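You operate a simulated robot arm through the tools that you are given. There is no shell and no other tool.

You are at the controls of a simulated robot arm. One attempt, no reset.

JOB
Turn the tap off, drain the basin and put the brush away.
Fine: tap first; the black-top tube goes from the drain to its holder, the brush in the drawer under the drainer; shut the drawer. Where these are worked on the way, their far stop is far enough and under half their travel is too little: drawer under the drainer.

Only the result counts: the job must be done as asked and must still hold three seconds after the hand-in. Knocking over, shifting, dropping, spilling or breaking anything else fails it.

ROBOT AND FRAMES
A 7-joint arm with a four-finger gripper, fixed in place. Base frame: the origin is at the foot of the arm, x ahead of it, y to its left, z up. Readings come in m, degrees, newtons and seconds.
Its first joint turns from -69.0 to 172.0 degrees. Payload 3.67 kg.
The tool frame sits at the grasp point between the pads (the TCP): z along the fingers, y along the line on which they close. The tips reach 0.028 m beyond it. Largest opening 0.112 m; the body of the gripper starts 0.073 m behind the TCP.
Orientation is that of the tool frame in the base frame, as [roll, pitch, yaw] about the fixed x, y, z axes, in that order (R = Rz(yaw) Ry(pitch) Rx(roll)). With the fingers straight down and closing along the base's y, the tool's x points along the base's -x, its y along +y and its z along -z.

CONTROLS
- The arm moves only by the tool servo_tool. Its argument "rows" is a list of rows, each a list of 7 numbers: the shift along the base's x, y, z in mm, then the turn, a rotation vector about the base's x, y, z in rad, then the opening, from 0 (shut) to 1 (fully open). In form: [[x, y, z, wx, wy, wz, claw], ...]. A call has 1 to 20 rows; each row shifts and turns the commanded pose from where the row before left it. Rows are played at 5 a second. More than 0.05 m and 8.6 degrees between two rows, or a gripper value outside its range, and nothing of the call is played. Where a pose cannot be reached the arm comes as near as it can. A force on the tool above 70 N (or 10 N above the force at the start of the call, whichever is more), or a blocked arm, ends the call early, and 0.2 s more pass. The fingers move at their own pace and stop on an object; they squeeze with about 30 N. The grip force told is the motor's: it shows also when the fingers shut on nothing. Time passes only in rows, and 0.2 s behind the last, so rows that do not move let the fingers close. It gives the time, the measured TCP pose, the force on the tool (base axes), the opening and the grip force at its end, in the units of the frame above (readings bear some noise), with the torque about the TCP (base axes, N m) and any sound that the robot's microphone picked up.
- Cameras (640 x 400 px; columns grow to the right, rows downward): "scene" is fixed at [0.2214, -0.6497, 1.5152]; the picture's right is [0.23, -0.97, 0.00], its down [-0.74, -0.18, -0.65] and it looks along [0.63, 0.15, -0.76] (base axes); focal length 214 px, centre (320, 200). "wrist" rides on the gripper at [0.06, -0.018, -0.104] in the tool frame; the picture's right is [0.29, 0.96, 0.00], its down [-0.80, 0.24, -0.55] and it looks along [-0.53, 0.16, 0.83] (tool axes); focal length 234 px, centre (320, 200). There is no depth. A picture from a camera that has moved, and an enlarged one, comes with that camera's place and axes in the base frame and with its lens.
- snapshot(camera): a new picture of that camera. No time passes.
- lift_body(by): slides the trunk up (or, below 0, down) by that many m; the arm rides with it, the base frame stays. It gives what a move gives, with no picture.
- close_up(camera, box): a new picture of the part [left, top, right, bottom] of that camera's present view, enlarged. No time passes.
- job_done(): hands the job in; it is judged then, once.

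Nothing tells you positions but the pictures and the camera data. Unless the task says otherwise, let go and move clear before handing in.

The tools are called after "Request:" by a JSON object that holds its "fn" and its "kwargs". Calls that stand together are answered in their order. servo_tool: Moves the arm, as the interface text tells. Its arguments: {"type":"object","properties":{"rows":{"type":"array"}},"required":["rows"]} The other tools are called the same way: lift_body (by) slides the trunk up or down; snapshot (camera) takes a picture; close_up (camera, box) takes an enlarged picture of a part of a camera's view; job_done () hands the job in.

At the start:

```text
time: 0.0
tcp_pos: [0.5889, -0.6556, 1.2235]
tcp_rot: [180.0, 0.1, -179.9]
ft_force: [-0.5, 0.1, 0.6]
ft_torque: [-0.03, 0.0, 0.0]
gripper_width: 0.1119
grip_force: 0.1
trunk travel left (down, up): [-0.55, 0.29]
```

scene: 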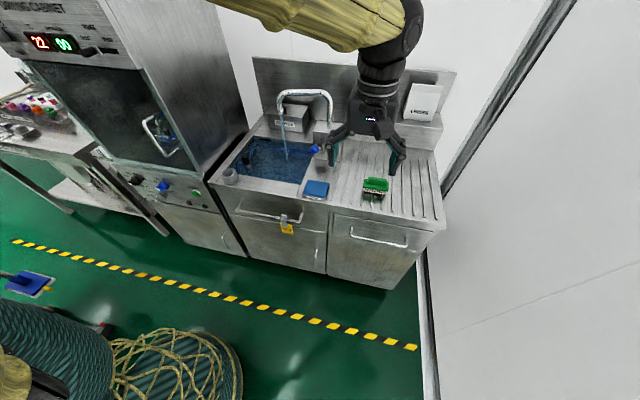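
wrist: 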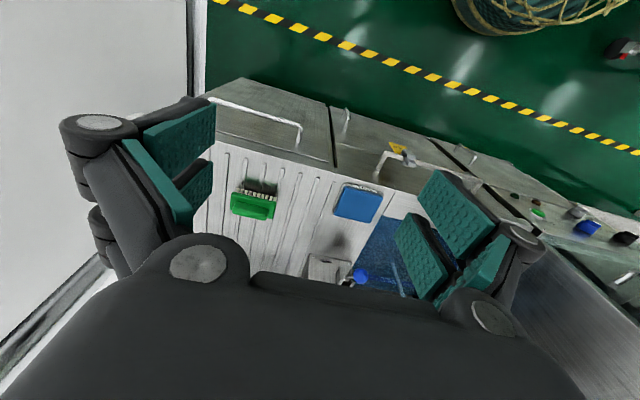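

I see a sink with running water, a tap with a blue lever, a drainer with a green brush on it, and a cabinet or drawer with a bar handle under the drainer. I'll take enlarged pictures before moving anything.

Request:
{"fn": "close_up", "kwargs": {"camera": "scene", "box": [200, 50, 360, 150]}}

Request:
{"fn": "close_up", "kwargs": {"camera": "scene", "box": [200, 120, 360, 220]}}

Request:
{"fn": "close_up", "kwargs": {"camera": "scene", "box": [300, 150, 460, 250]}}

Request:
{"fn": "close_up", "kwargs": {"camera": "scene", "box": [200, 190, 360, 290]}}

Request:
{"fn": "close_up", "kwargs": {"camera": "wrist", "box": [200, 80, 520, 280]}}

```text
4.00 times, centred on (280, 100) of scene
camera zoom: at [0.2214, -0.6497, 1.5152], right [0.23, -0.97, 0.0], down [-0.74, -0.18, -0.65], along [0.63, 0.15, -0.76], focal length 858 px, centre (480, 600)
```

zoom: 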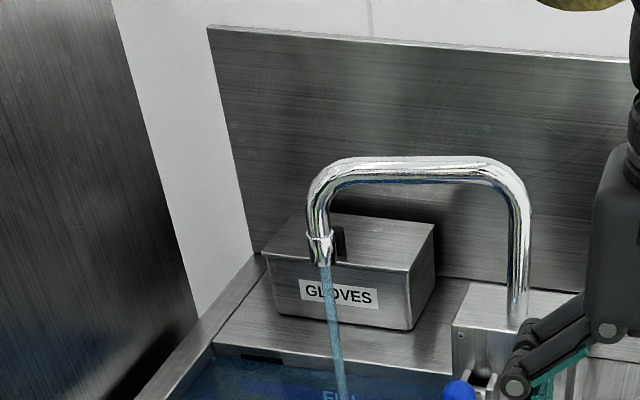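

```text
4.00 times, centred on (280, 170) of scene
camera zoom: at [0.2214, -0.6497, 1.5152], right [0.23, -0.97, 0.0], down [-0.74, -0.18, -0.65], along [0.63, 0.15, -0.76], focal length 858 px, centre (480, 320)
```

zoom: 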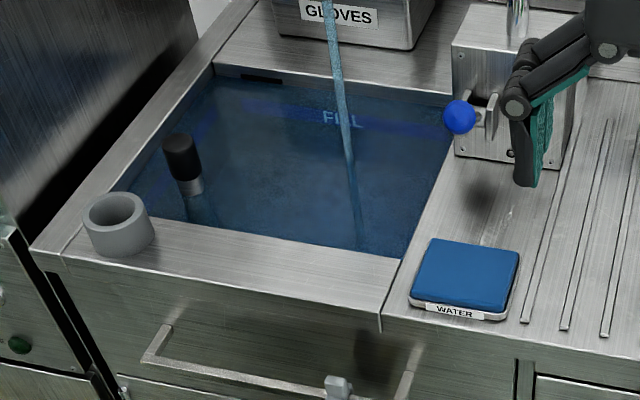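

```text
4.00 times, centred on (380, 200) of scene
camera zoom: at [0.2214, -0.6497, 1.5152], right [0.23, -0.97, 0.0], down [-0.74, -0.18, -0.65], along [0.63, 0.15, -0.76], focal length 858 px, centre (80, 200)
```

zoom: 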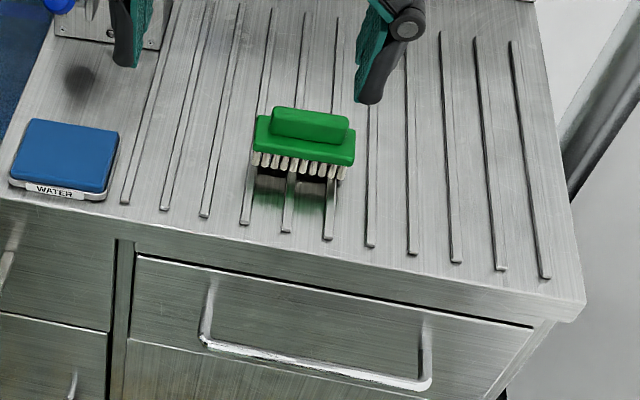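

```text
4.00 times, centred on (280, 240) of scene
camera zoom: at [0.2214, -0.6497, 1.5152], right [0.23, -0.97, 0.0], down [-0.74, -0.18, -0.65], along [0.63, 0.15, -0.76], focal length 858 px, centre (480, 40)
```

zoom: 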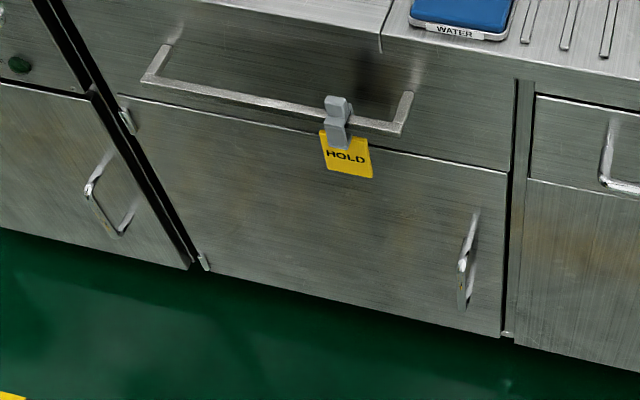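

```text
2.00 times, centred on (360, 180) of wrist
camera zoom: at [0.53, -0.674, 1.328], right [-0.29, 0.96, 0.0], down [0.8, 0.24, 0.55], along [0.53, 0.16, -0.83], focal length 468 px, centre (240, 240)
```

zoom: 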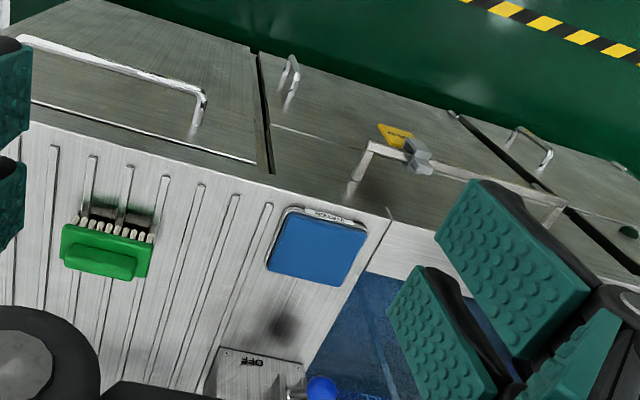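

The brush is at about (0.82, -0.73, 0.95), the counter front edge at x≈0.72, the tap's blue knob near (0.96, -0.45), and the black-top tube near (0.88, -0.15). I'll move the hand towards the tap so the wrist camera gets a better view of it.

Request:
{"fn": "servo_tool", "kwargs": {"rows": [[0, 40, 0, 0, 0, 0, 1], [0, 40, 0, 0, 0, 0, 1], [0, 40, 0, 0, 0, 0, 1], [0, 40, 0, 0, 0, 0, 1], [0, 40, 0, 0, 0, 0, 1], [0, 0, 0, 0, 0, 0, 1]]}}

Request:
{"fn": "snapshot", "kwargs": {"camera": "wrist"}}

Request:
{"fn": "snapshot", "kwargs": {"camera": "scene"}}

```text
time: 1.4
tcp_pos: [0.5888, -0.456, 1.2237]
tcp_rot: [179.9, 0.0, -179.9]
ft_force: [0.7, -0.4, 0.4]
ft_torque: [0.05, -0.02, -0.02]
gripper_width: 0.1122
grip_force: 0.0
trunk travel left (down, up): [-0.55, 0.29]
```

```text
taken
camera wrist: at [0.5286, -0.4746, 1.3282], right [-0.29, 0.96, 0.0], down [0.8, 0.24, 0.56], along [0.53, 0.16, -0.83], focal length 234 px, centre (320, 200)
```

wrist: 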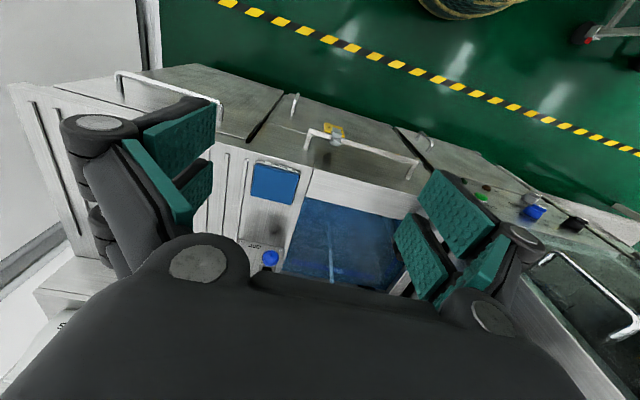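

```text
taken
```

scene: 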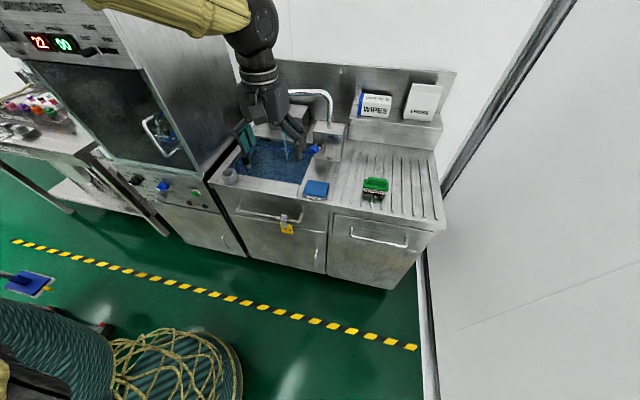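

The hand is now above the near side of the basin, and the tap box shows up in both views. I'll zoom in on the tap in each.

Request:
{"fn": "close_up", "kwargs": {"camera": "scene", "box": [290, 110, 370, 160]}}

Request:
{"fn": "close_up", "kwargs": {"camera": "wrist", "box": [200, 180, 360, 280]}}

Request:
{"fn": "close_up", "kwargs": {"camera": "scene", "box": [340, 70, 460, 145]}}

Request:
{"fn": "close_up", "kwargs": {"camera": "scene", "box": [210, 130, 290, 180]}}

```text
8.00 times, centred on (330, 135) of scene
camera zoom: at [0.2214, -0.6497, 1.5152], right [0.23, -0.97, 0.0], down [-0.74, -0.18, -0.65], along [0.63, 0.15, -0.76], focal length 1716 px, centre (240, 720)
```

zoom: 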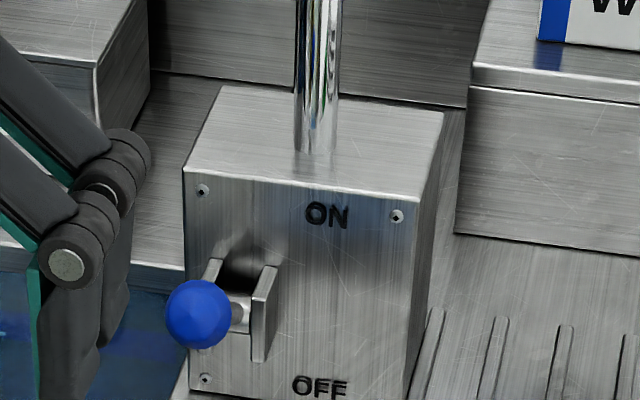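

```text
4.00 times, centred on (280, 230) of wrist
camera zoom: at [0.5286, -0.4746, 1.3282], right [-0.29, 0.96, 0.0], down [0.8, 0.24, 0.56], along [0.53, 0.16, -0.83], focal length 937 px, centre (480, 80)
```

zoom: 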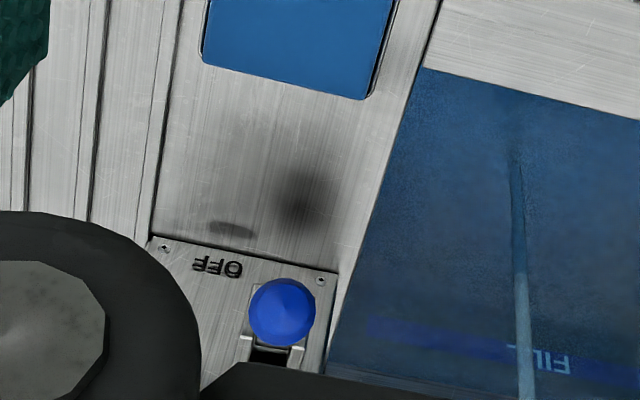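

```text
5.33 times, centred on (400, 108) of scene
camera zoom: at [0.2214, -0.6497, 1.5152], right [0.23, -0.97, 0.0], down [-0.74, -0.18, -0.65], along [0.63, 0.15, -0.76], focal length 1144 px, centre (-107, 693)
```

zoom: 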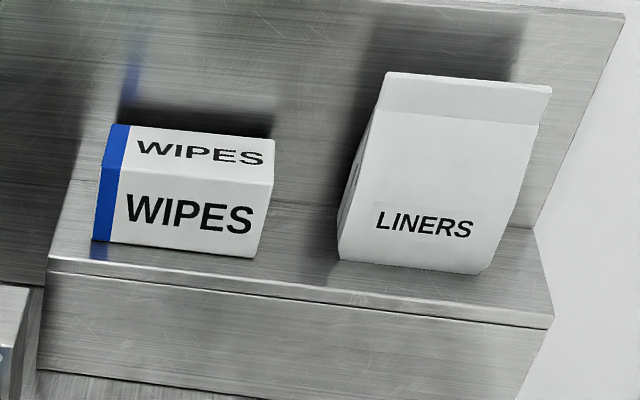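

```text
8.00 times, centred on (250, 155) of scene
camera zoom: at [0.2214, -0.6497, 1.5152], right [0.23, -0.97, 0.0], down [-0.74, -0.18, -0.65], along [0.63, 0.15, -0.76], focal length 1716 px, centre (880, 560)
```

zoom: 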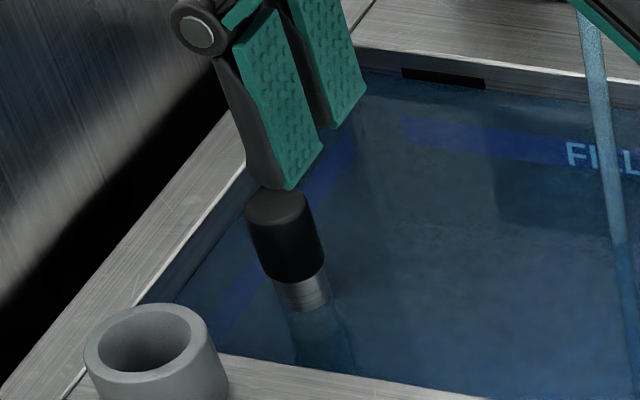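

The tap box has "ON" above and "OFF" below. Its lever sticks out towards the robot and currently points up (ON), with the ball at about (0.906, -0.466, 0.995), so pushing the ball down turns it off. The counter top is near z≈0.867, and the drawer's bar handle is at x≈0.712, z≈0.732. I'll lower the trunk for better reach; the hand is in front of the counter and clear.

Request:
{"fn": "lift_body", "kwargs": {"by": -0.15}}

Request:
{"fn": "snapshot", "kwargs": {"camera": "scene"}}

Request:
{"fn": "snapshot", "kwargs": {"camera": "wrist"}}

```text
time: 3.1
tcp_pos: [0.5885, -0.454, 1.0754]
tcp_rot: [-180.0, 0.0, 180.0]
ft_force: [0.0, -0.9, 0.1]
ft_torque: [-0.02, 0.0, 0.03]
gripper_width: 0.1121
grip_force: 0.0
trunk travel left (down, up): [-0.4, 0.44]
```

```text
taken
```

scene: 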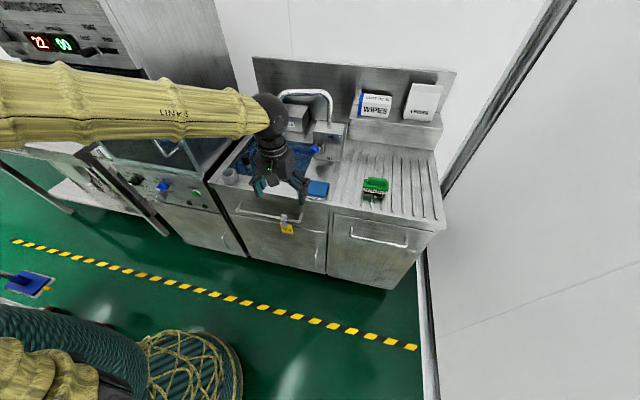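

```text
taken
camera wrist: at [0.5286, -0.4728, 1.1794], right [-0.29, 0.96, 0.0], down [0.8, 0.24, 0.55], along [0.53, 0.16, -0.83], focal length 234 px, centre (320, 200)
```

wrist: 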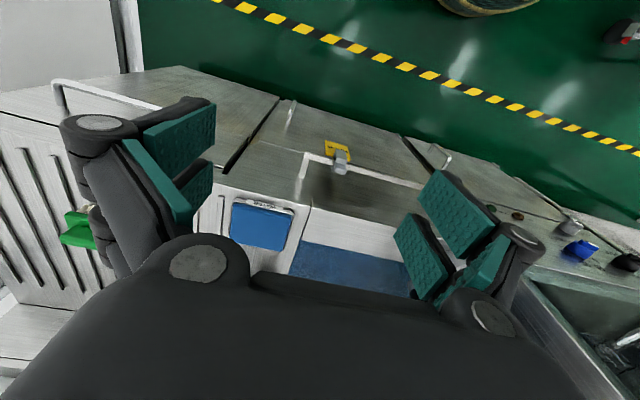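

The trunk is down and the area around the hand is clear. I'll tilt the tool forward by about 40° and close the gripper, ready to press the lever, then look at the tap through the wrist camera.

Request:
{"fn": "servo_tool", "kwargs": {"rows": [[0, 0, 0, 0, -0.14, 0, 0.5], [0, 0, 0, 0, -0.14, 0, 0], [0, 0, 0, 0, -0.14, 0, 0], [0, 0, 0, 0, -0.14, 0, 0], [0, 0, 0, 0, -0.14, 0, 0], [0, 0, 0, 0, 0, 0, 0]]}}

Request:
{"fn": "snapshot", "kwargs": {"camera": "wrist"}}

Request:
{"fn": "snapshot", "kwargs": {"camera": "scene"}}

```text
time: 4.8
tcp_pos: [0.5883, -0.4661, 1.0487]
tcp_rot: [175.7, 38.7, 176.5]
ft_force: [-0.3, 0.0, 0.1]
ft_torque: [0.01, 0.0, -0.03]
gripper_width: 0.0
grip_force: 30.1
trunk travel left (down, up): [-0.4, 0.44]
stopped in row 6: the arm was blocked; the commanded pose is now the measured one
```

```text
taken
camera wrist: at [0.4766, -0.487, 1.0912], right [-0.21, 0.97, -0.12], down [0.28, 0.18, 0.94], along [0.94, 0.17, -0.31], focal length 234 px, centre (320, 200)
```

wrist: 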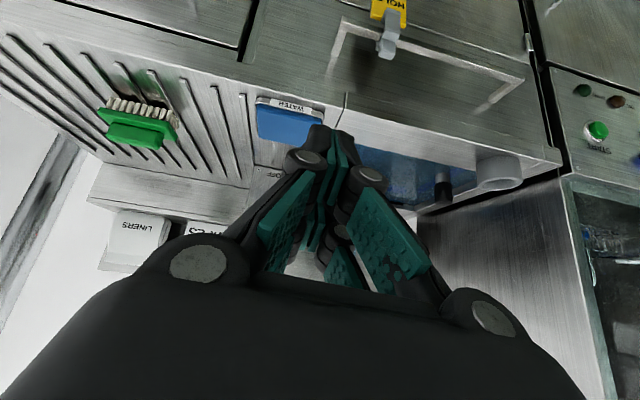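

```text
taken
```

scene: 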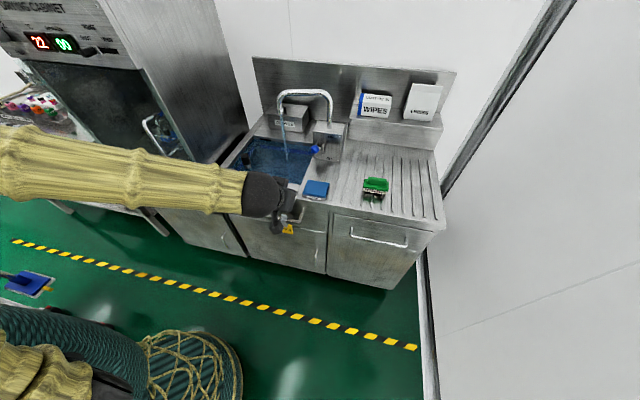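

The arm was blocked at the end of the tilt while folded close in, probably by a joint limit. I'll move forward and up to open the arm out, then check the posture.

Request:
{"fn": "servo_tool", "kwargs": {"rows": [[30, 0, 10, 0, 0, 0, 0], [30, 0, 10, 0, 0, 0, 0], [30, 0, 5, 0, 0, 0, 0], [30, 0, 5, 0, 0, 0, 0], [0, 0, 0, 0, 0, 0, 0]]}}

Request:
{"fn": "snapshot", "kwargs": {"camera": "wrist"}}

Request:
{"fn": "snapshot", "kwargs": {"camera": "scene"}}

```text
time: 6.0
tcp_pos: [0.7097, -0.466, 1.0813]
tcp_rot: [176.2, 38.9, 176.8]
ft_force: [0.0, 0.0, -0.1]
ft_torque: [0.01, 0.0, -0.02]
gripper_width: 0.0002
grip_force: 30.5
trunk travel left (down, up): [-0.4, 0.44]
```

```text
taken
camera wrist: at [0.5973, -0.4856, 1.1219], right [-0.21, 0.97, -0.13], down [0.27, 0.19, 0.94], along [0.94, 0.16, -0.31], focal length 234 px, centre (320, 200)
```

wrist: 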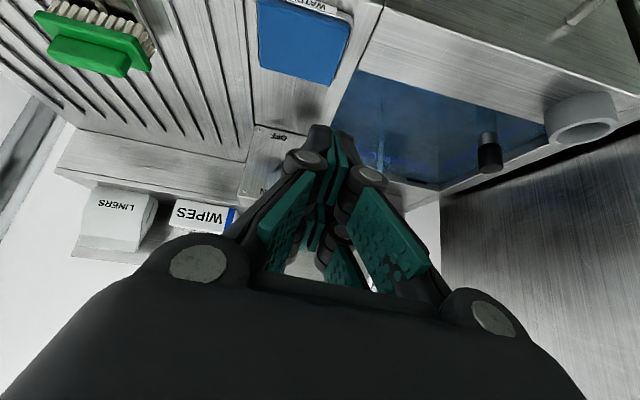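

```text
taken
```

scene: 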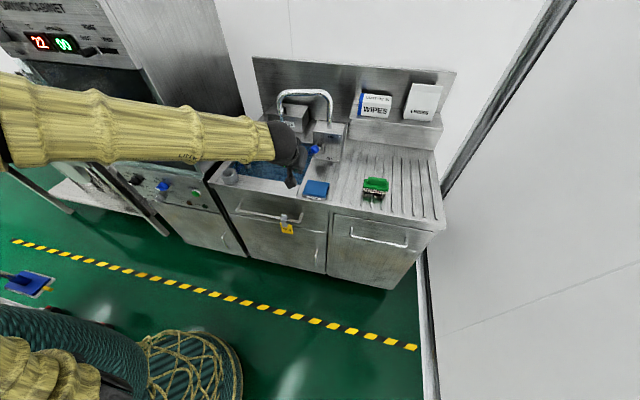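

The fingertips are in line with the tap, closed and tilted. I'll go forward above the lever ball with some height margin and then check the alignment in the scene view.

Request:
{"fn": "servo_tool", "kwargs": {"rows": [[36, 0, 0, 0, 0, 0, 0], [36, 0, 0, 0, 0, 0, 0], [36, 0, 0, 0, 0, 0, 0], [36, 0, 0, 0, 0, 0, 0], [36, 0, 0, 0, 0, 0, 0], [0, 0, 0, 0, 0, 0, 0]]}}

Request:
{"fn": "close_up", "kwargs": {"camera": "scene", "box": [260, 90, 380, 165]}}

Request:
{"fn": "snapshot", "kwargs": {"camera": "wrist"}}

```text
time: 7.3
tcp_pos: [0.887, -0.4643, 1.0827]
tcp_rot: [176.1, 38.9, 176.9]
ft_force: [0.3, 0.1, -0.3]
ft_torque: [-0.06, -0.02, 0.01]
gripper_width: 0.0
grip_force: 30.0
trunk travel left (down, up): [-0.4, 0.44]
```

```text
5.33 times, centred on (320, 128) of scene
camera zoom: at [0.2214, -0.6497, 1.5152], right [0.23, -0.97, 0.0], down [-0.74, -0.18, -0.65], along [0.63, 0.15, -0.76], focal length 1144 px, centre (320, 587)
```

zoom: 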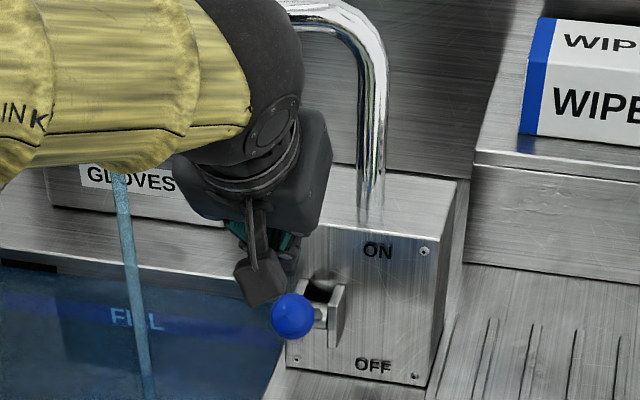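

```text
taken
camera wrist: at [0.7759, -0.4848, 1.1232], right [-0.21, 0.97, -0.13], down [0.27, 0.19, 0.94], along [0.94, 0.16, -0.31], focal length 234 px, centre (320, 200)
```

wrist: 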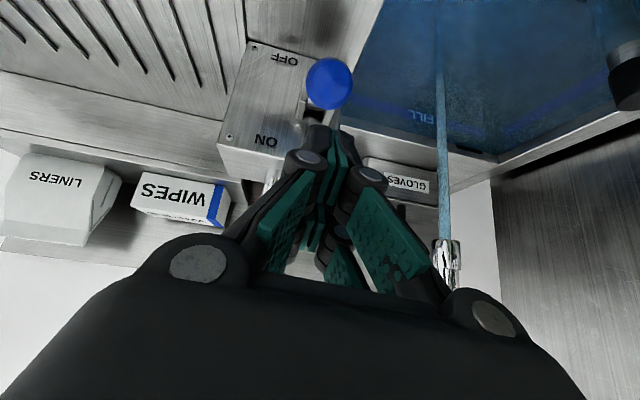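

The ball is just in front of and below the fingertips. I'll zoom tightly to see the exact fingertip shape against the ball before pressing.

Request:
{"fn": "close_up", "kwargs": {"camera": "scene", "box": [290, 120, 340, 151]}}

Request:
{"fn": "close_up", "kwargs": {"camera": "wrist", "box": [240, 40, 400, 140]}}

Request:
{"fn": "close_up", "kwargs": {"camera": "wrist", "box": [240, 110, 400, 210]}}

```text
12.80 times, centred on (315, 136) of scene
camera zoom: at [0.2214, -0.6497, 1.5152], right [0.23, -0.97, 0.0], down [-0.74, -0.18, -0.65], along [0.63, 0.15, -0.76], focal length 2745 px, centre (384, 1026)
```

zoom: 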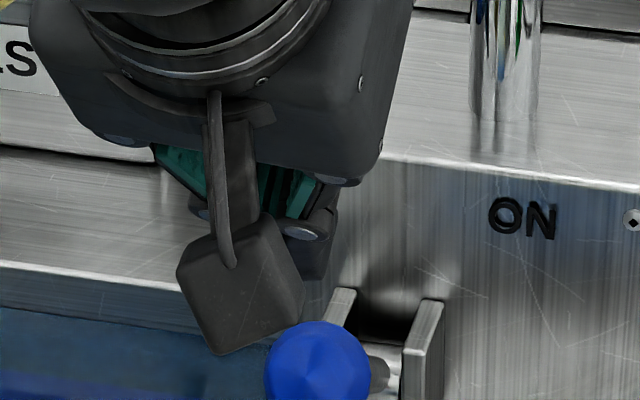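

```text
4.00 times, centred on (320, 90) of wrist
camera zoom: at [0.7759, -0.4848, 1.1232], right [-0.21, 0.97, -0.13], down [0.27, 0.19, 0.94], along [0.94, 0.16, -0.31], focal length 937 px, centre (320, 640)
```

zoom: 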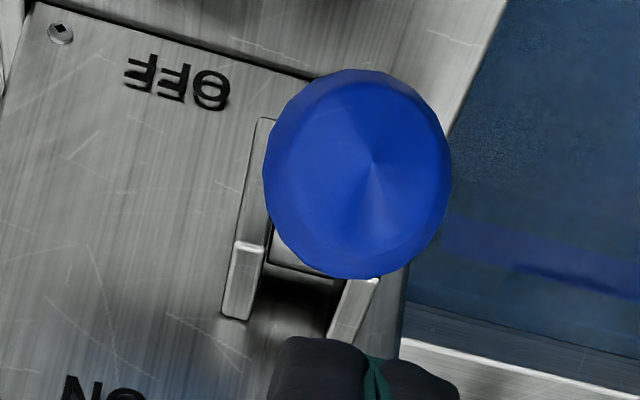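

```text
4.00 times, centred on (320, 160) of wrist
camera zoom: at [0.7759, -0.4848, 1.1232], right [-0.21, 0.97, -0.13], down [0.27, 0.19, 0.94], along [0.94, 0.16, -0.31], focal length 937 px, centre (320, 360)
```

zoom: 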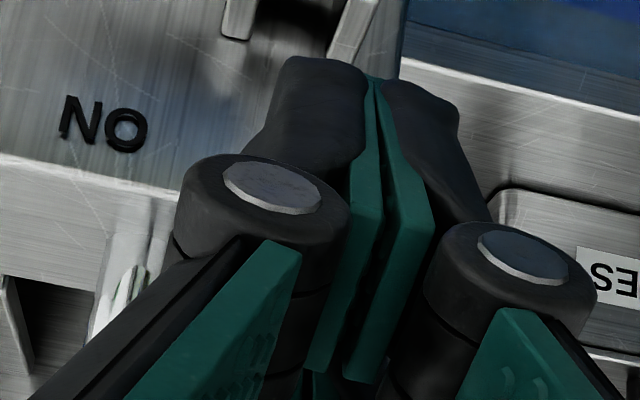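

What hid the fingertips in the scene view is the wrist camera body. The ball is confirmed at (0.906, -0.467, 0.995). I'll press it down along its arc in small steps, starting with half the way.

Request:
{"fn": "servo_tool", "kwargs": {"rows": [[8, -3, 0, 0, 0, 0, 0], [0, 0, -25, 0, 0, 0, 0], [0, 0, -15, 0, 0, 0, 0], [-6, 0, -11, 0, 0, 0, 0], [-5, 0, -10, 0, 0, 0, 0], [-4, 0, -18, 0, 0, 0, 0], [-2, 0, -18, 0, 0, 0, 0]]}}

Request:
{"fn": "close_up", "kwargs": {"camera": "scene", "box": [260, 90, 380, 165]}}

Request:
{"fn": "close_up", "kwargs": {"camera": "wrist", "box": [200, 0, 440, 150]}}

```text
time: 8.9
tcp_pos: [0.8814, -0.4675, 0.9807]
tcp_rot: [176.1, 38.8, 177.0]
ft_force: [0.4, -0.7, -0.8]
ft_torque: [0.0, -0.02, 0.02]
gripper_width: 0.0
grip_force: 30.2
trunk travel left (down, up): [-0.4, 0.44]
```

```text
5.33 times, centred on (320, 128) of scene
camera zoom: at [0.2214, -0.6497, 1.5152], right [0.23, -0.97, 0.0], down [-0.74, -0.18, -0.65], along [0.63, 0.15, -0.76], focal length 1144 px, centre (320, 587)
```

zoom: 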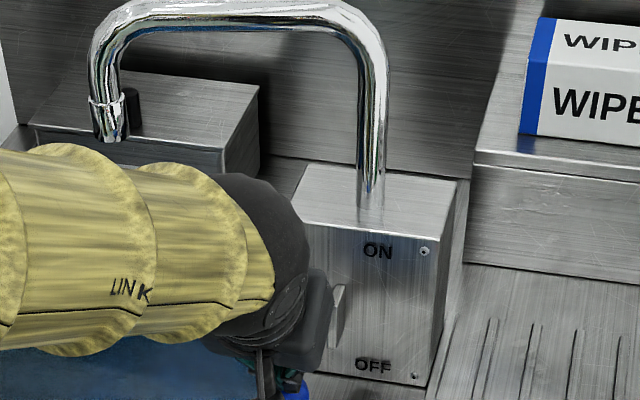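

```text
2.67 times, centred on (320, 75) of wrist
camera zoom: at [0.7695, -0.4881, 1.0236], right [-0.21, 0.97, -0.13], down [0.27, 0.19, 0.94], along [0.94, 0.17, -0.31], focal length 624 px, centre (320, 533)
```

zoom: 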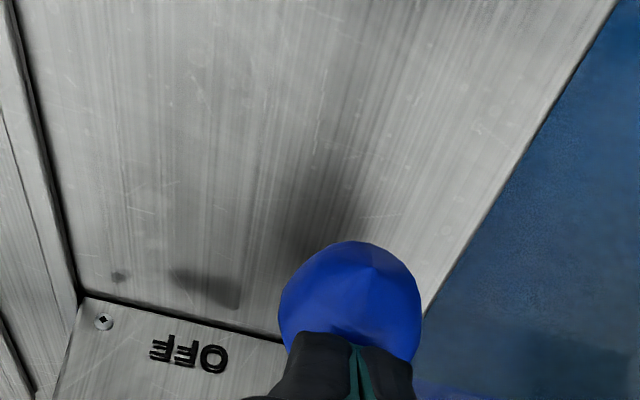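

The lever is following the fingers: the ball is now at about z 0.93, and I can't see a stream at the spout. I'll keep pressing to the OFF stop.

Request:
{"fn": "servo_tool", "kwargs": {"rows": [[0, 0, -12, 0, 0, 0, 0], [2, 0, -12, 0, 0, 0, 0], [3, 0, -12, 0, 0, 0, 0], [4, 0, -8, 0, 0, 0, 0], [4, 0, -8, 0, 0, 0, 0]]}}

Request:
{"fn": "close_up", "kwargs": {"camera": "wrist", "box": [200, 0, 440, 150]}}

Request:
{"fn": "snapshot", "kwargs": {"camera": "scene"}}

```text
time: 10.2
tcp_pos: [0.8922, -0.468, 0.9321]
tcp_rot: [176.1, 38.9, 176.9]
ft_force: [-0.3, 0.0, 0.5]
ft_torque: [-0.01, 0.0, -0.03]
gripper_width: 0.0
grip_force: 35.9
trunk travel left (down, up): [-0.4, 0.44]
```

```text
2.67 times, centred on (320, 75) of wrist
camera zoom: at [0.7808, -0.4887, 0.9738], right [-0.21, 0.97, -0.13], down [0.27, 0.19, 0.94], along [0.94, 0.17, -0.31], focal length 624 px, centre (320, 533)
```

zoom: 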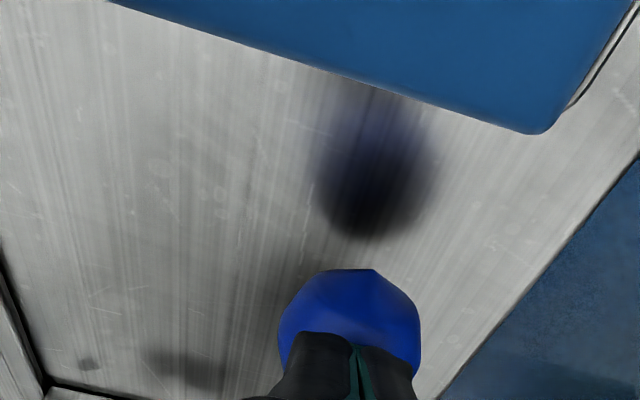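

```text
taken
```

scene: 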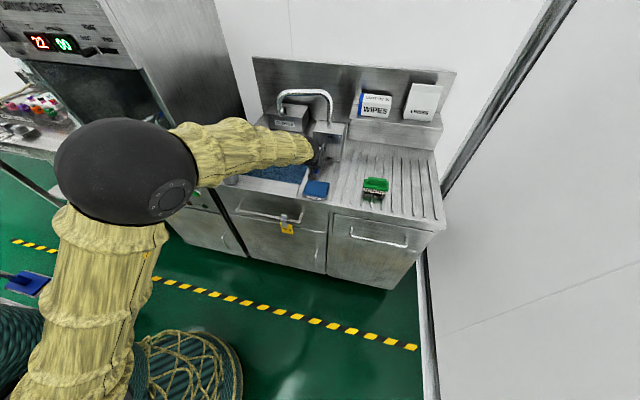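

The ball is now at about z≈0.883. I'll press a little further to feel for the stop.

Request:
{"fn": "servo_tool", "kwargs": {"rows": [[2, 0, -4, 0, 0, 0, 0], [2, 0, -4, 0, 0, 0, 0], [2, 0, -4, 0, 0, 0, 0], [0, 0, 0, 0, 0, 0, 0]]}}

Request:
{"fn": "close_up", "kwargs": {"camera": "wrist", "box": [200, 0, 440, 150]}}

```text
time: 11.2
tcp_pos: [0.8977, -0.4691, 0.9232]
tcp_rot: [176.1, 39.0, 176.8]
ft_force: [-9.3, -1.7, 15.2]
ft_torque: [0.04, 0.3, -0.03]
gripper_width: 0.0061
grip_force: 36.0
trunk travel left (down, up): [-0.4, 0.44]
```

```text
2.67 times, centred on (320, 75) of wrist
camera zoom: at [0.7855, -0.4886, 0.9645], right [-0.21, 0.97, -0.13], down [0.27, 0.19, 0.94], along [0.94, 0.16, -0.3], focal length 624 px, centre (320, 533)
```

zoom: 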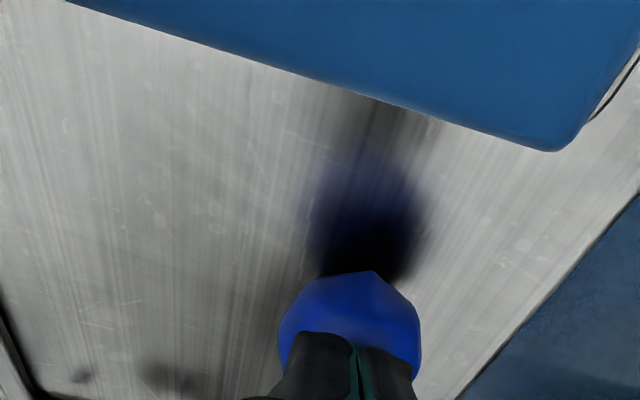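

The upward force rose to 15 N, so the lever is at its OFF stop. I'll lift away, back off and check the tap.

Request:
{"fn": "servo_tool", "kwargs": {"rows": [[-2, 0, 20, 0, 0, 0, 0], [-2, 0, 40, 0, 0, 0, 0], [-10, 0, 45, 0, 0, 0, 0], [-40, 0, 30, 0, 0, 0, 0], [-40, 10, 20, 0, 0, 0, 0], [-40, 20, 0, 0, 0, 0, 0], [0, 0, 0, 0, 0, 0, 0]]}}

Request:
{"fn": "close_up", "kwargs": {"camera": "scene", "box": [210, 80, 370, 180]}}

Request:
{"fn": "snapshot", "kwargs": {"camera": "wrist"}}

```text
time: 12.8
tcp_pos: [0.7618, -0.4424, 1.0723]
tcp_rot: [175.7, 38.8, 176.6]
ft_force: [0.1, -0.7, -0.3]
ft_torque: [0.11, -0.04, 0.03]
gripper_width: 0.0002
grip_force: 35.7
trunk travel left (down, up): [-0.4, 0.44]
```

```text
4.00 times, centred on (290, 130) of scene
camera zoom: at [0.2214, -0.6497, 1.5152], right [0.23, -0.97, 0.0], down [-0.74, -0.18, -0.65], along [0.63, 0.15, -0.76], focal length 858 px, centre (440, 480)
```

zoom: 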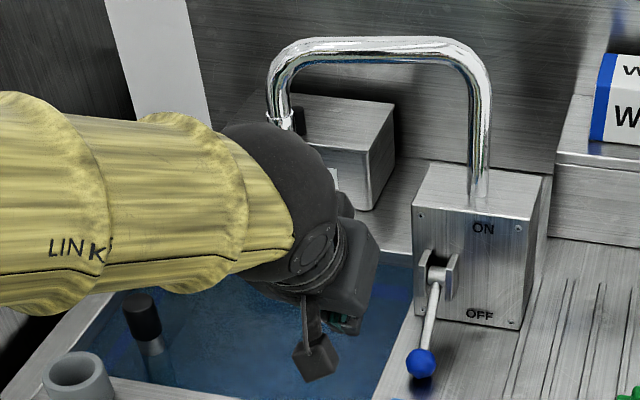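

```text
taken
camera wrist: at [0.6508, -0.4613, 1.1139], right [-0.21, 0.97, -0.13], down [0.28, 0.18, 0.94], along [0.94, 0.16, -0.31], focal length 234 px, centre (320, 200)
```

wrist: 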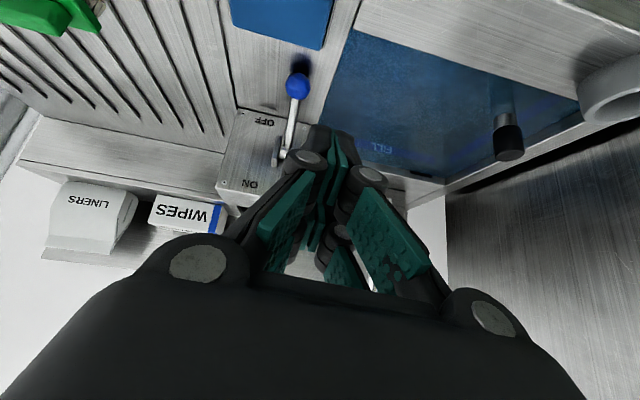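

The tap is off: the lever points down to OFF and there is no stream. Next is the black-top tube in the basin's front-left area, with the grey cup holder on the rim. I'll zoom in on both to locate them.

Request:
{"fn": "close_up", "kwargs": {"camera": "wrist", "box": [460, 40, 640, 170]}}

Request:
{"fn": "close_up", "kwargs": {"camera": "scene", "box": [210, 140, 274, 180]}}

```text
3.08 times, centred on (550, 105) of wrist
camera zoom: at [0.6508, -0.4613, 1.1139], right [-0.21, 0.97, -0.13], down [0.28, 0.18, 0.94], along [0.94, 0.16, -0.31], focal length 720 px, centre (-388, 492)
```

zoom: 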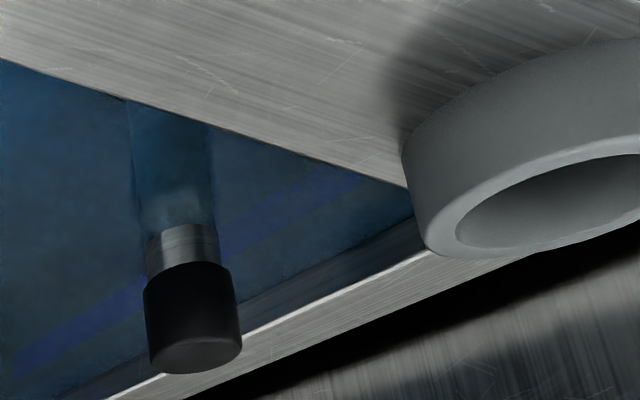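

```text
10.00 times, centred on (242, 160) of scene
camera zoom: at [0.2214, -0.6497, 1.5152], right [0.23, -0.97, 0.0], down [-0.74, -0.18, -0.65], along [0.63, 0.15, -0.76], focal length 2145 px, centre (1100, 600)
```

zoom: 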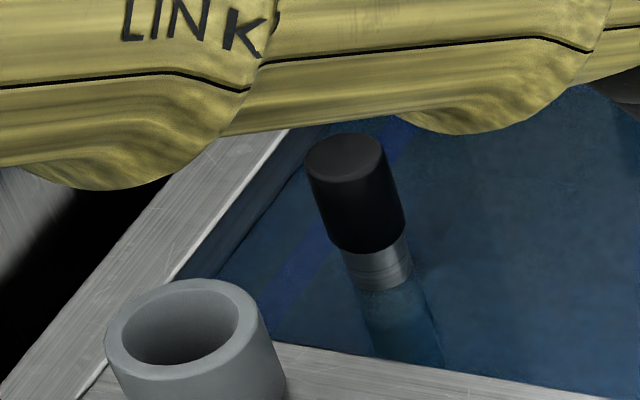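

The cap top is at about (0.903, -0.136, 0.906), 36 mm across, and the holder cup is near (0.774, -0.130). I'll bring the tool back to straight down, keeping clear of the spout and the cabinet, and then move towards the tube.

Request:
{"fn": "servo_tool", "kwargs": {"rows": [[0, 10, 10, -0.0087, 0.113, 0.0053, 0], [0, 10, 10, -0.0087, 0.113, 0.0053, 0], [0, 10, 10, -0.0087, 0.113, 0.0053, 0.3], [0, 10, 10, -0.0087, 0.113, 0.0053, 0.6], [0, 10, 10, -0.0087, 0.113, 0.0053, 0.6], [0, 10, 10, -0.0087, 0.113, 0.0053, 0.6], [0, 0, 0, 0, 0, 0, 0.6]]}}

Request:
{"fn": "snapshot", "kwargs": {"camera": "scene"}}

Request:
{"fn": "snapshot", "kwargs": {"camera": "wrist"}}

```text
time: 14.3
tcp_pos: [0.7646, -0.3775, 1.1362]
tcp_rot: [-179.7, 0.0, -179.8]
ft_force: [0.5, 0.7, -0.5]
ft_torque: [-0.02, 0.0, 0.0]
gripper_width: 0.0674
grip_force: 0.1
trunk travel left (down, up): [-0.4, 0.44]
```

```text
taken
```

scene: 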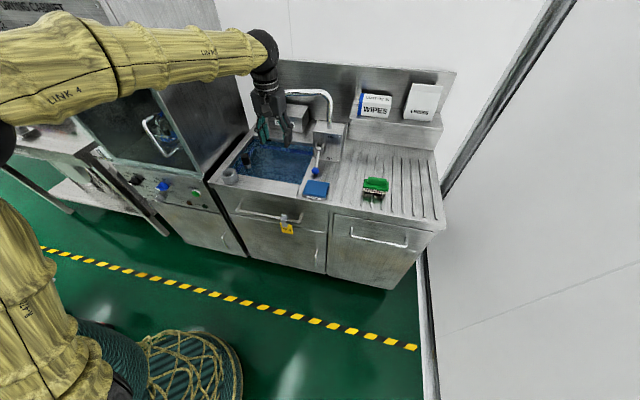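

```text
taken
camera wrist: at [0.7047, -0.3964, 1.2388], right [-0.29, 0.96, 0.0], down [0.8, 0.24, 0.55], along [0.53, 0.16, -0.83], focal length 234 px, centre (320, 200)
```

wrist: 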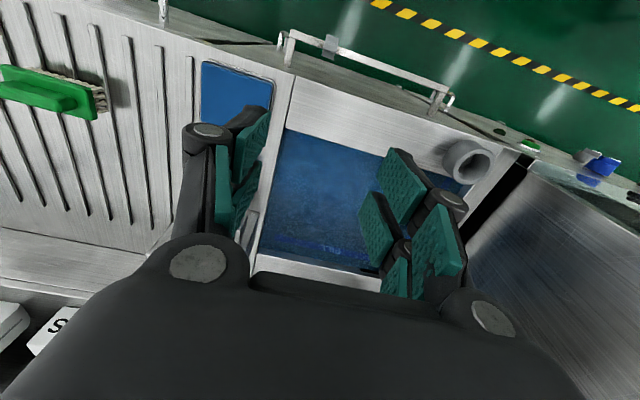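

The tool is vertical again. The holder is visible in the wrist view, so I'll zoom in to fix its position.

Request:
{"fn": "close_up", "kwargs": {"camera": "wrist", "box": [420, 120, 516, 180]}}

Request:
{"fn": "close_up", "kwargs": {"camera": "scene", "box": [205, 140, 269, 180]}}

```text
6.67 times, centred on (468, 150) of wrist
camera zoom: at [0.7047, -0.3964, 1.2388], right [-0.29, 0.96, 0.0], down [0.8, 0.24, 0.55], along [0.53, 0.16, -0.83], focal length 1561 px, centre (-667, 533)
```

zoom: 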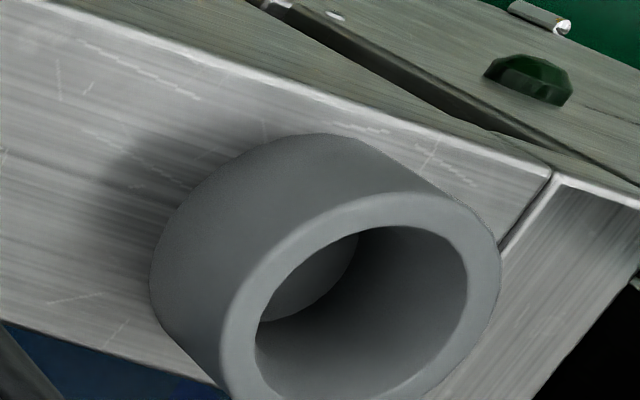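

```text
10.00 times, centred on (237, 160) of scene
camera zoom: at [0.2214, -0.6497, 1.5152], right [0.23, -0.97, 0.0], down [-0.74, -0.18, -0.65], along [0.63, 0.15, -0.76], focal length 2145 px, centre (1150, 600)
```

zoom: 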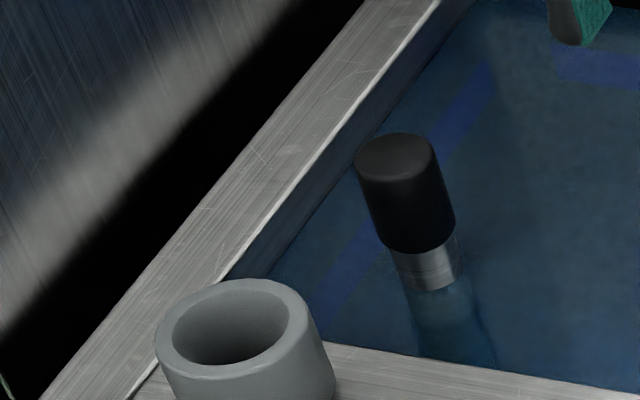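

The holder ring is at about (0.788, -0.117), with its top at z≈0.90, and the tube cap is at (0.903, -0.136). I'll move across above the basin, staying high, and watch the clearance to the cabinet.

Request:
{"fn": "servo_tool", "kwargs": {"rows": [[5, 40, 0, 0, 0, 0, 0.6], [5, 40, 0, 0, 0, 0, 0.6], [5, 40, 0, 0, 0, 0, 0.6], [10, 40, 0, 0, 0, 0, 0.6], [15, 40, 0, 0, 0, 0, 0.6], [20, 30, 0, 0, 0, 0, 0.6], [0, 0, 0, 0, 0, 0, 0.6]]}}

Request:
{"fn": "snapshot", "kwargs": {"camera": "scene"}}

Request:
{"fn": "snapshot", "kwargs": {"camera": "wrist"}}

```text
time: 15.9
tcp_pos: [0.8256, -0.1506, 1.1368]
tcp_rot: [-179.8, 0.1, -179.8]
ft_force: [-0.2, -0.6, 0.8]
ft_torque: [0.01, -0.01, 0.0]
gripper_width: 0.067
grip_force: 0.0
trunk travel left (down, up): [-0.4, 0.44]
```

```text
taken
```

scene: 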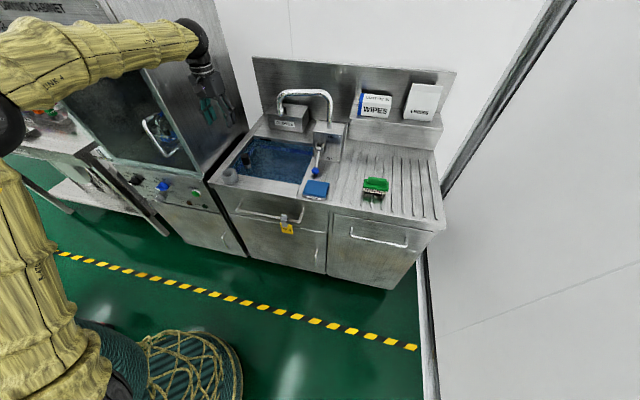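

```text
taken
camera wrist: at [0.7655, -0.1686, 1.2399], right [-0.29, 0.96, 0.0], down [0.8, 0.24, 0.55], along [0.53, 0.16, -0.83], focal length 234 px, centre (320, 200)
```

wrist: 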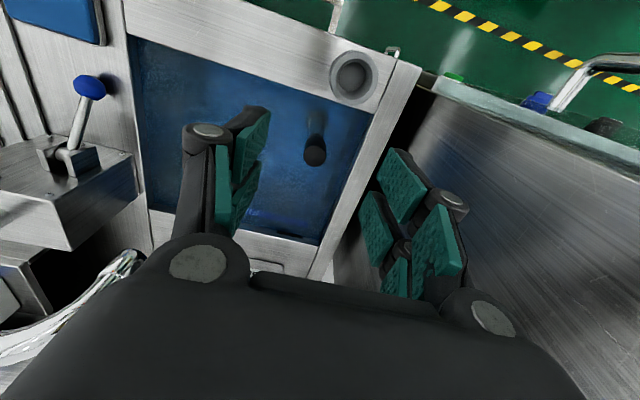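

The tube and holder are both clearly visible below the hand. I'll zoom in to refine their positions.

Request:
{"fn": "close_up", "kwargs": {"camera": "wrist", "box": [270, 40, 430, 140]}}

Request:
{"fn": "close_up", "kwargs": {"camera": "wrist", "box": [230, 100, 390, 200]}}

Request:
{"fn": "close_up", "kwargs": {"camera": "scene", "box": [205, 140, 269, 180]}}

```text
4.00 times, centred on (350, 90) of wrist
camera zoom: at [0.7655, -0.1686, 1.2399], right [-0.29, 0.96, 0.0], down [0.8, 0.24, 0.55], along [0.53, 0.16, -0.83], focal length 937 px, centre (200, 640)
```

zoom: 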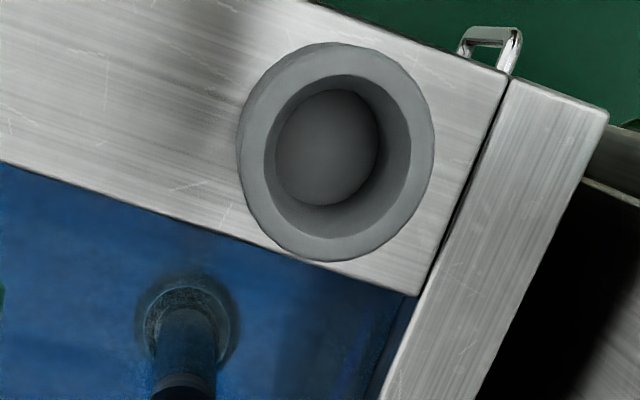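

```text
4.00 times, centred on (310, 150) of wrist
camera zoom: at [0.7655, -0.1686, 1.2399], right [-0.29, 0.96, 0.0], down [0.8, 0.24, 0.55], along [0.53, 0.16, -0.83], focal length 937 px, centre (360, 400)
```

zoom: 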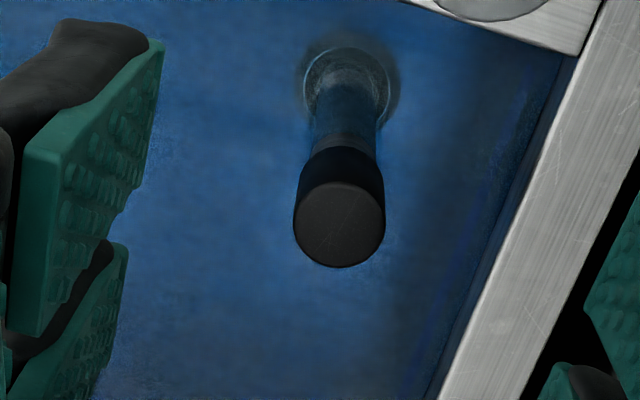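

```text
10.00 times, centred on (237, 160) of scene
camera zoom: at [0.2214, -0.6497, 1.5152], right [0.23, -0.97, 0.0], down [-0.74, -0.18, -0.65], along [0.63, 0.15, -0.76], focal length 2145 px, centre (1150, 600)
```

zoom: 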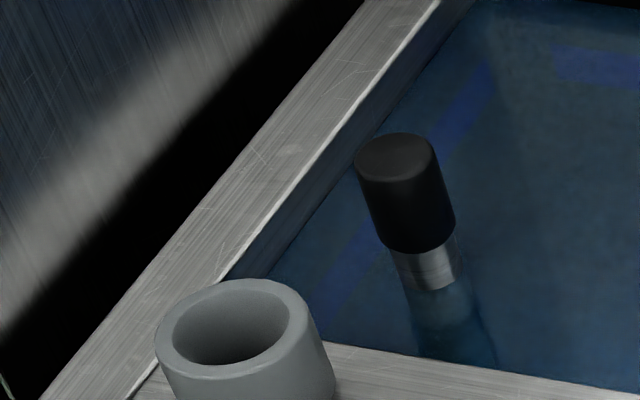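

The cap centre is refined to (0.904, -0.136, top 0.906), and the tube is about 0.2 m long down to the drain. The holder cup is at (0.788, -0.116, top 0.90). I'll go above the cap and check the alignment.

Request:
{"fn": "servo_tool", "kwargs": {"rows": [[20, 4, -30, 0, 0, 0, 0.6], [20, 4, -30, 0, 0, 0, 0.6], [20, 4, -30, 0, 0, 0, 0.6], [18, 3, -30, 0, 0, 0, 0.6], [0, 0, -20, 0, 0, 0, 0.6], [0, 0, 0, 0, 0, 0, 0.6]]}}

Request:
{"fn": "snapshot", "kwargs": {"camera": "wrist"}}

Request:
{"fn": "close_up", "kwargs": {"camera": "scene", "box": [190, 100, 318, 180]}}

Request:
{"fn": "snapshot", "kwargs": {"camera": "scene"}}

```text
time: 17.4
tcp_pos: [0.9025, -0.1323, 0.995]
tcp_rot: [-179.8, 0.1, -179.8]
ft_force: [-0.4, -0.4, -0.1]
ft_torque: [-0.04, -0.03, -0.01]
gripper_width: 0.0671
grip_force: 0.1
trunk travel left (down, up): [-0.4, 0.44]
```

```text
taken
camera wrist: at [0.8427, -0.1512, 1.0985], right [-0.29, 0.96, 0.0], down [0.8, 0.25, 0.55], along [0.53, 0.16, -0.83], focal length 234 px, centre (320, 200)
```

wrist: 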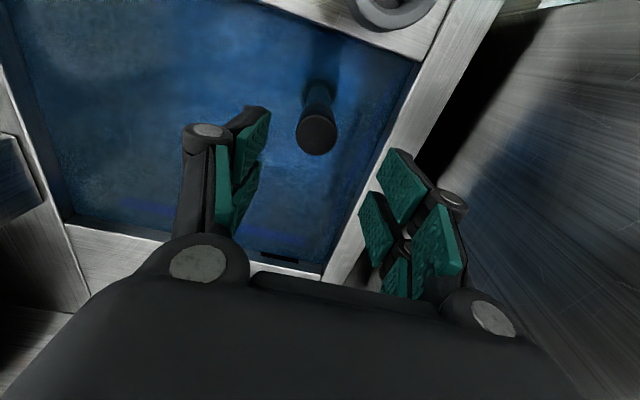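

```text
5.00 times, centred on (254, 140) of scene
camera zoom: at [0.2214, -0.6497, 1.5152], right [0.23, -0.97, 0.0], down [-0.74, -0.18, -0.65], along [0.63, 0.15, -0.76], focal length 1072 px, centre (650, 500)
```

zoom: 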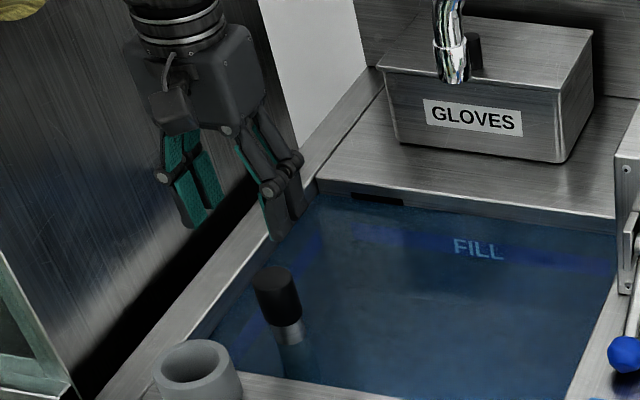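

```text
taken
```

scene: 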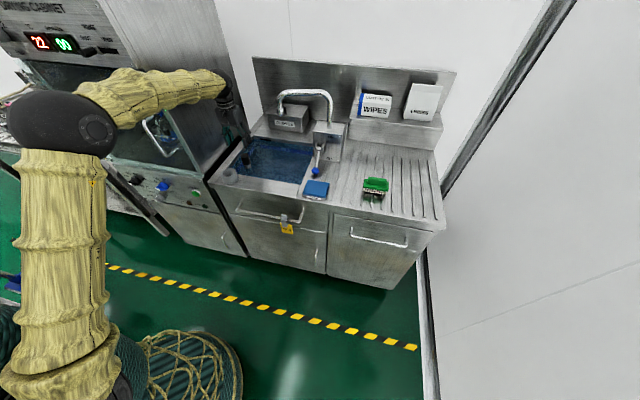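

The cap appears exactly where I predicted. I'll lower the open fingers around it with a small y correction, then close.

Request:
{"fn": "servo_tool", "kwargs": {"rows": [[1, -3, -25, 0, 0, 0, 0.6], [0, 0, -30, 0, 0, 0, 0.6], [0, 0, -25, 0, 0, 0, 0.6], [0, 0, -22, 0, 0, 0, 0.6], [0, 0, 0, 0, 0, 0, 0.6]]}}

Request:
{"fn": "snapshot", "kwargs": {"camera": "wrist"}}

Request:
{"fn": "close_up", "kwargs": {"camera": "scene", "box": [190, 100, 318, 180]}}

```text
time: 18.6
tcp_pos: [0.9024, -0.1364, 0.8932]
tcp_rot: [-179.8, 0.1, -179.8]
ft_force: [-1.2, 0.1, 0.2]
ft_torque: [0.02, 0.0, -0.01]
gripper_width: 0.0672
grip_force: 0.1
trunk travel left (down, up): [-0.4, 0.44]
```

```text
taken
camera wrist: at [0.8425, -0.1553, 0.9969], right [-0.29, 0.96, 0.0], down [0.8, 0.25, 0.55], along [0.53, 0.16, -0.83], focal length 234 px, centre (320, 200)
```

wrist: 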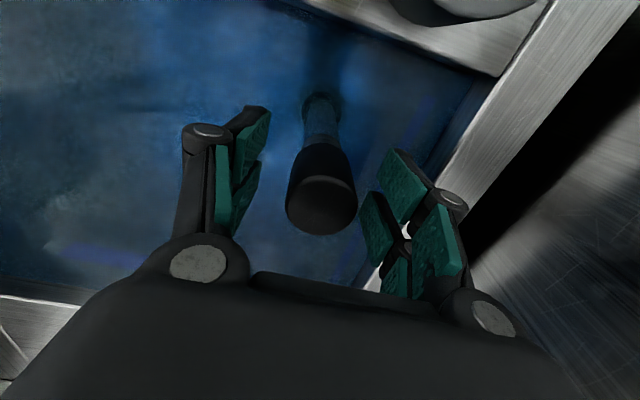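

```text
5.00 times, centred on (254, 140) of scene
camera zoom: at [0.2214, -0.6497, 1.5152], right [0.23, -0.97, 0.0], down [-0.74, -0.18, -0.65], along [0.63, 0.15, -0.76], focal length 1072 px, centre (650, 500)
```

zoom: 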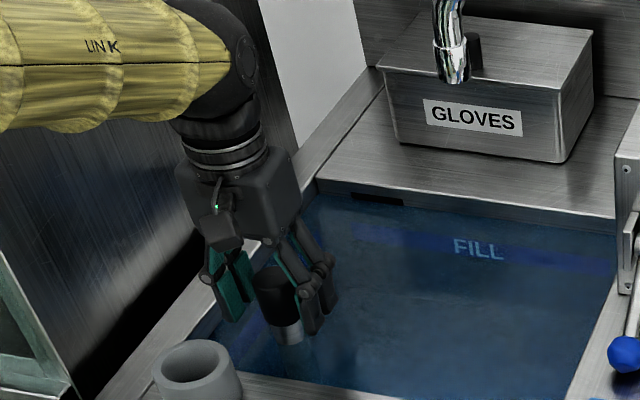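

The fingers straddle the cap well. I'll go down 8 mm more and close on it.

Request:
{"fn": "servo_tool", "kwargs": {"rows": [[0, 0, -8, 0, 0, 0, 0.6], [0, 0, 0, 0, 0, 0, 0.4], [0, 0, 0, 0, 0, 0, 0.2], [0, 0, 0, 0, 0, 0, 0], [0, 0, 0, 0, 0, 0, 0]]}}

Request:
{"fn": "snapshot", "kwargs": {"camera": "wrist"}}

```text
time: 19.8
tcp_pos: [0.902, -0.1369, 0.8862]
tcp_rot: [-179.8, 0.2, -179.8]
ft_force: [0.1, 0.4, 0.6]
ft_torque: [0.02, -0.07, 0.04]
gripper_width: 0.0311
grip_force: 29.7
trunk travel left (down, up): [-0.4, 0.44]
```

```text
taken
camera wrist: at [0.8427, -0.155, 0.9885], right [-0.29, 0.96, 0.0], down [0.8, 0.25, 0.55], along [0.53, 0.16, -0.83], focal length 234 px, centre (320, 200)
```

wrist: 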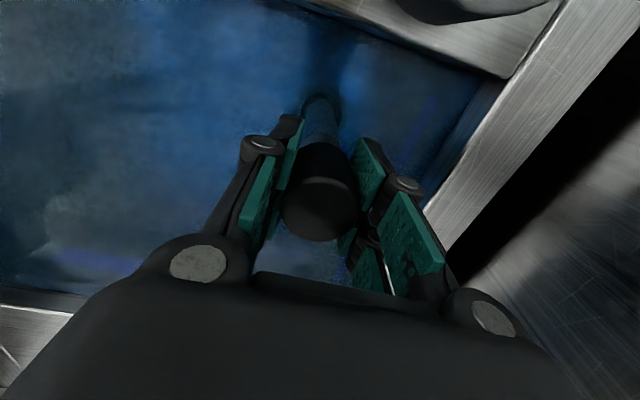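

I have the cap at 31 mm width. I'll pull the tube straight up.

Request:
{"fn": "servo_tool", "kwargs": {"rows": [[0, 0, 8, 0, 0, 0, 0], [0, 0, 12, 0, 0, 0, 0], [0, 0, 15, 0, 0, 0, 0], [0, 0, 20, 0, 0, 0, 0], [0, 0, 25, 0, 0, 0, 0], [0, 0, 25, 0, 0, 0, 0]]}}

Request:
{"fn": "snapshot", "kwargs": {"camera": "wrist"}}

Request:
{"fn": "close_up", "kwargs": {"camera": "scene", "box": [190, 100, 318, 180]}}

```text
time: 21.1
tcp_pos: [0.9017, -0.1358, 0.9916]
tcp_rot: [-179.8, 0.0, -179.8]
ft_force: [-0.3, 0.2, -0.5]
ft_torque: [0.01, 0.0, -0.02]
gripper_width: 0.031
grip_force: 29.9
trunk travel left (down, up): [-0.4, 0.44]
```

```text
taken
camera wrist: at [0.843, -0.1545, 1.0948], right [-0.29, 0.96, 0.0], down [0.8, 0.25, 0.55], along [0.53, 0.16, -0.83], focal length 234 px, centre (320, 200)
```

wrist: 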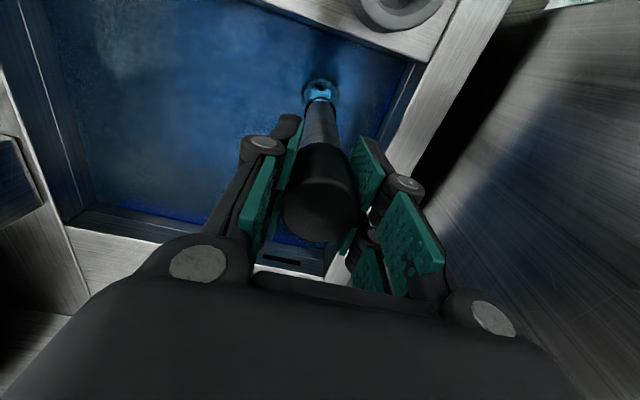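

```text
5.00 times, centred on (254, 140) of scene
camera zoom: at [0.2214, -0.6497, 1.5152], right [0.23, -0.97, 0.0], down [-0.74, -0.18, -0.65], along [0.63, 0.15, -0.76], focal length 1072 px, centre (650, 500)
```

zoom: 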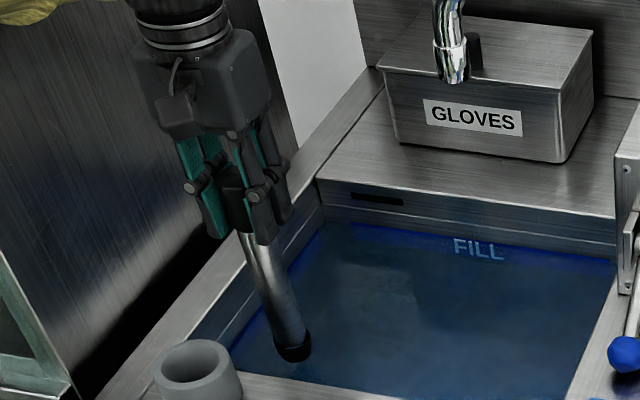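

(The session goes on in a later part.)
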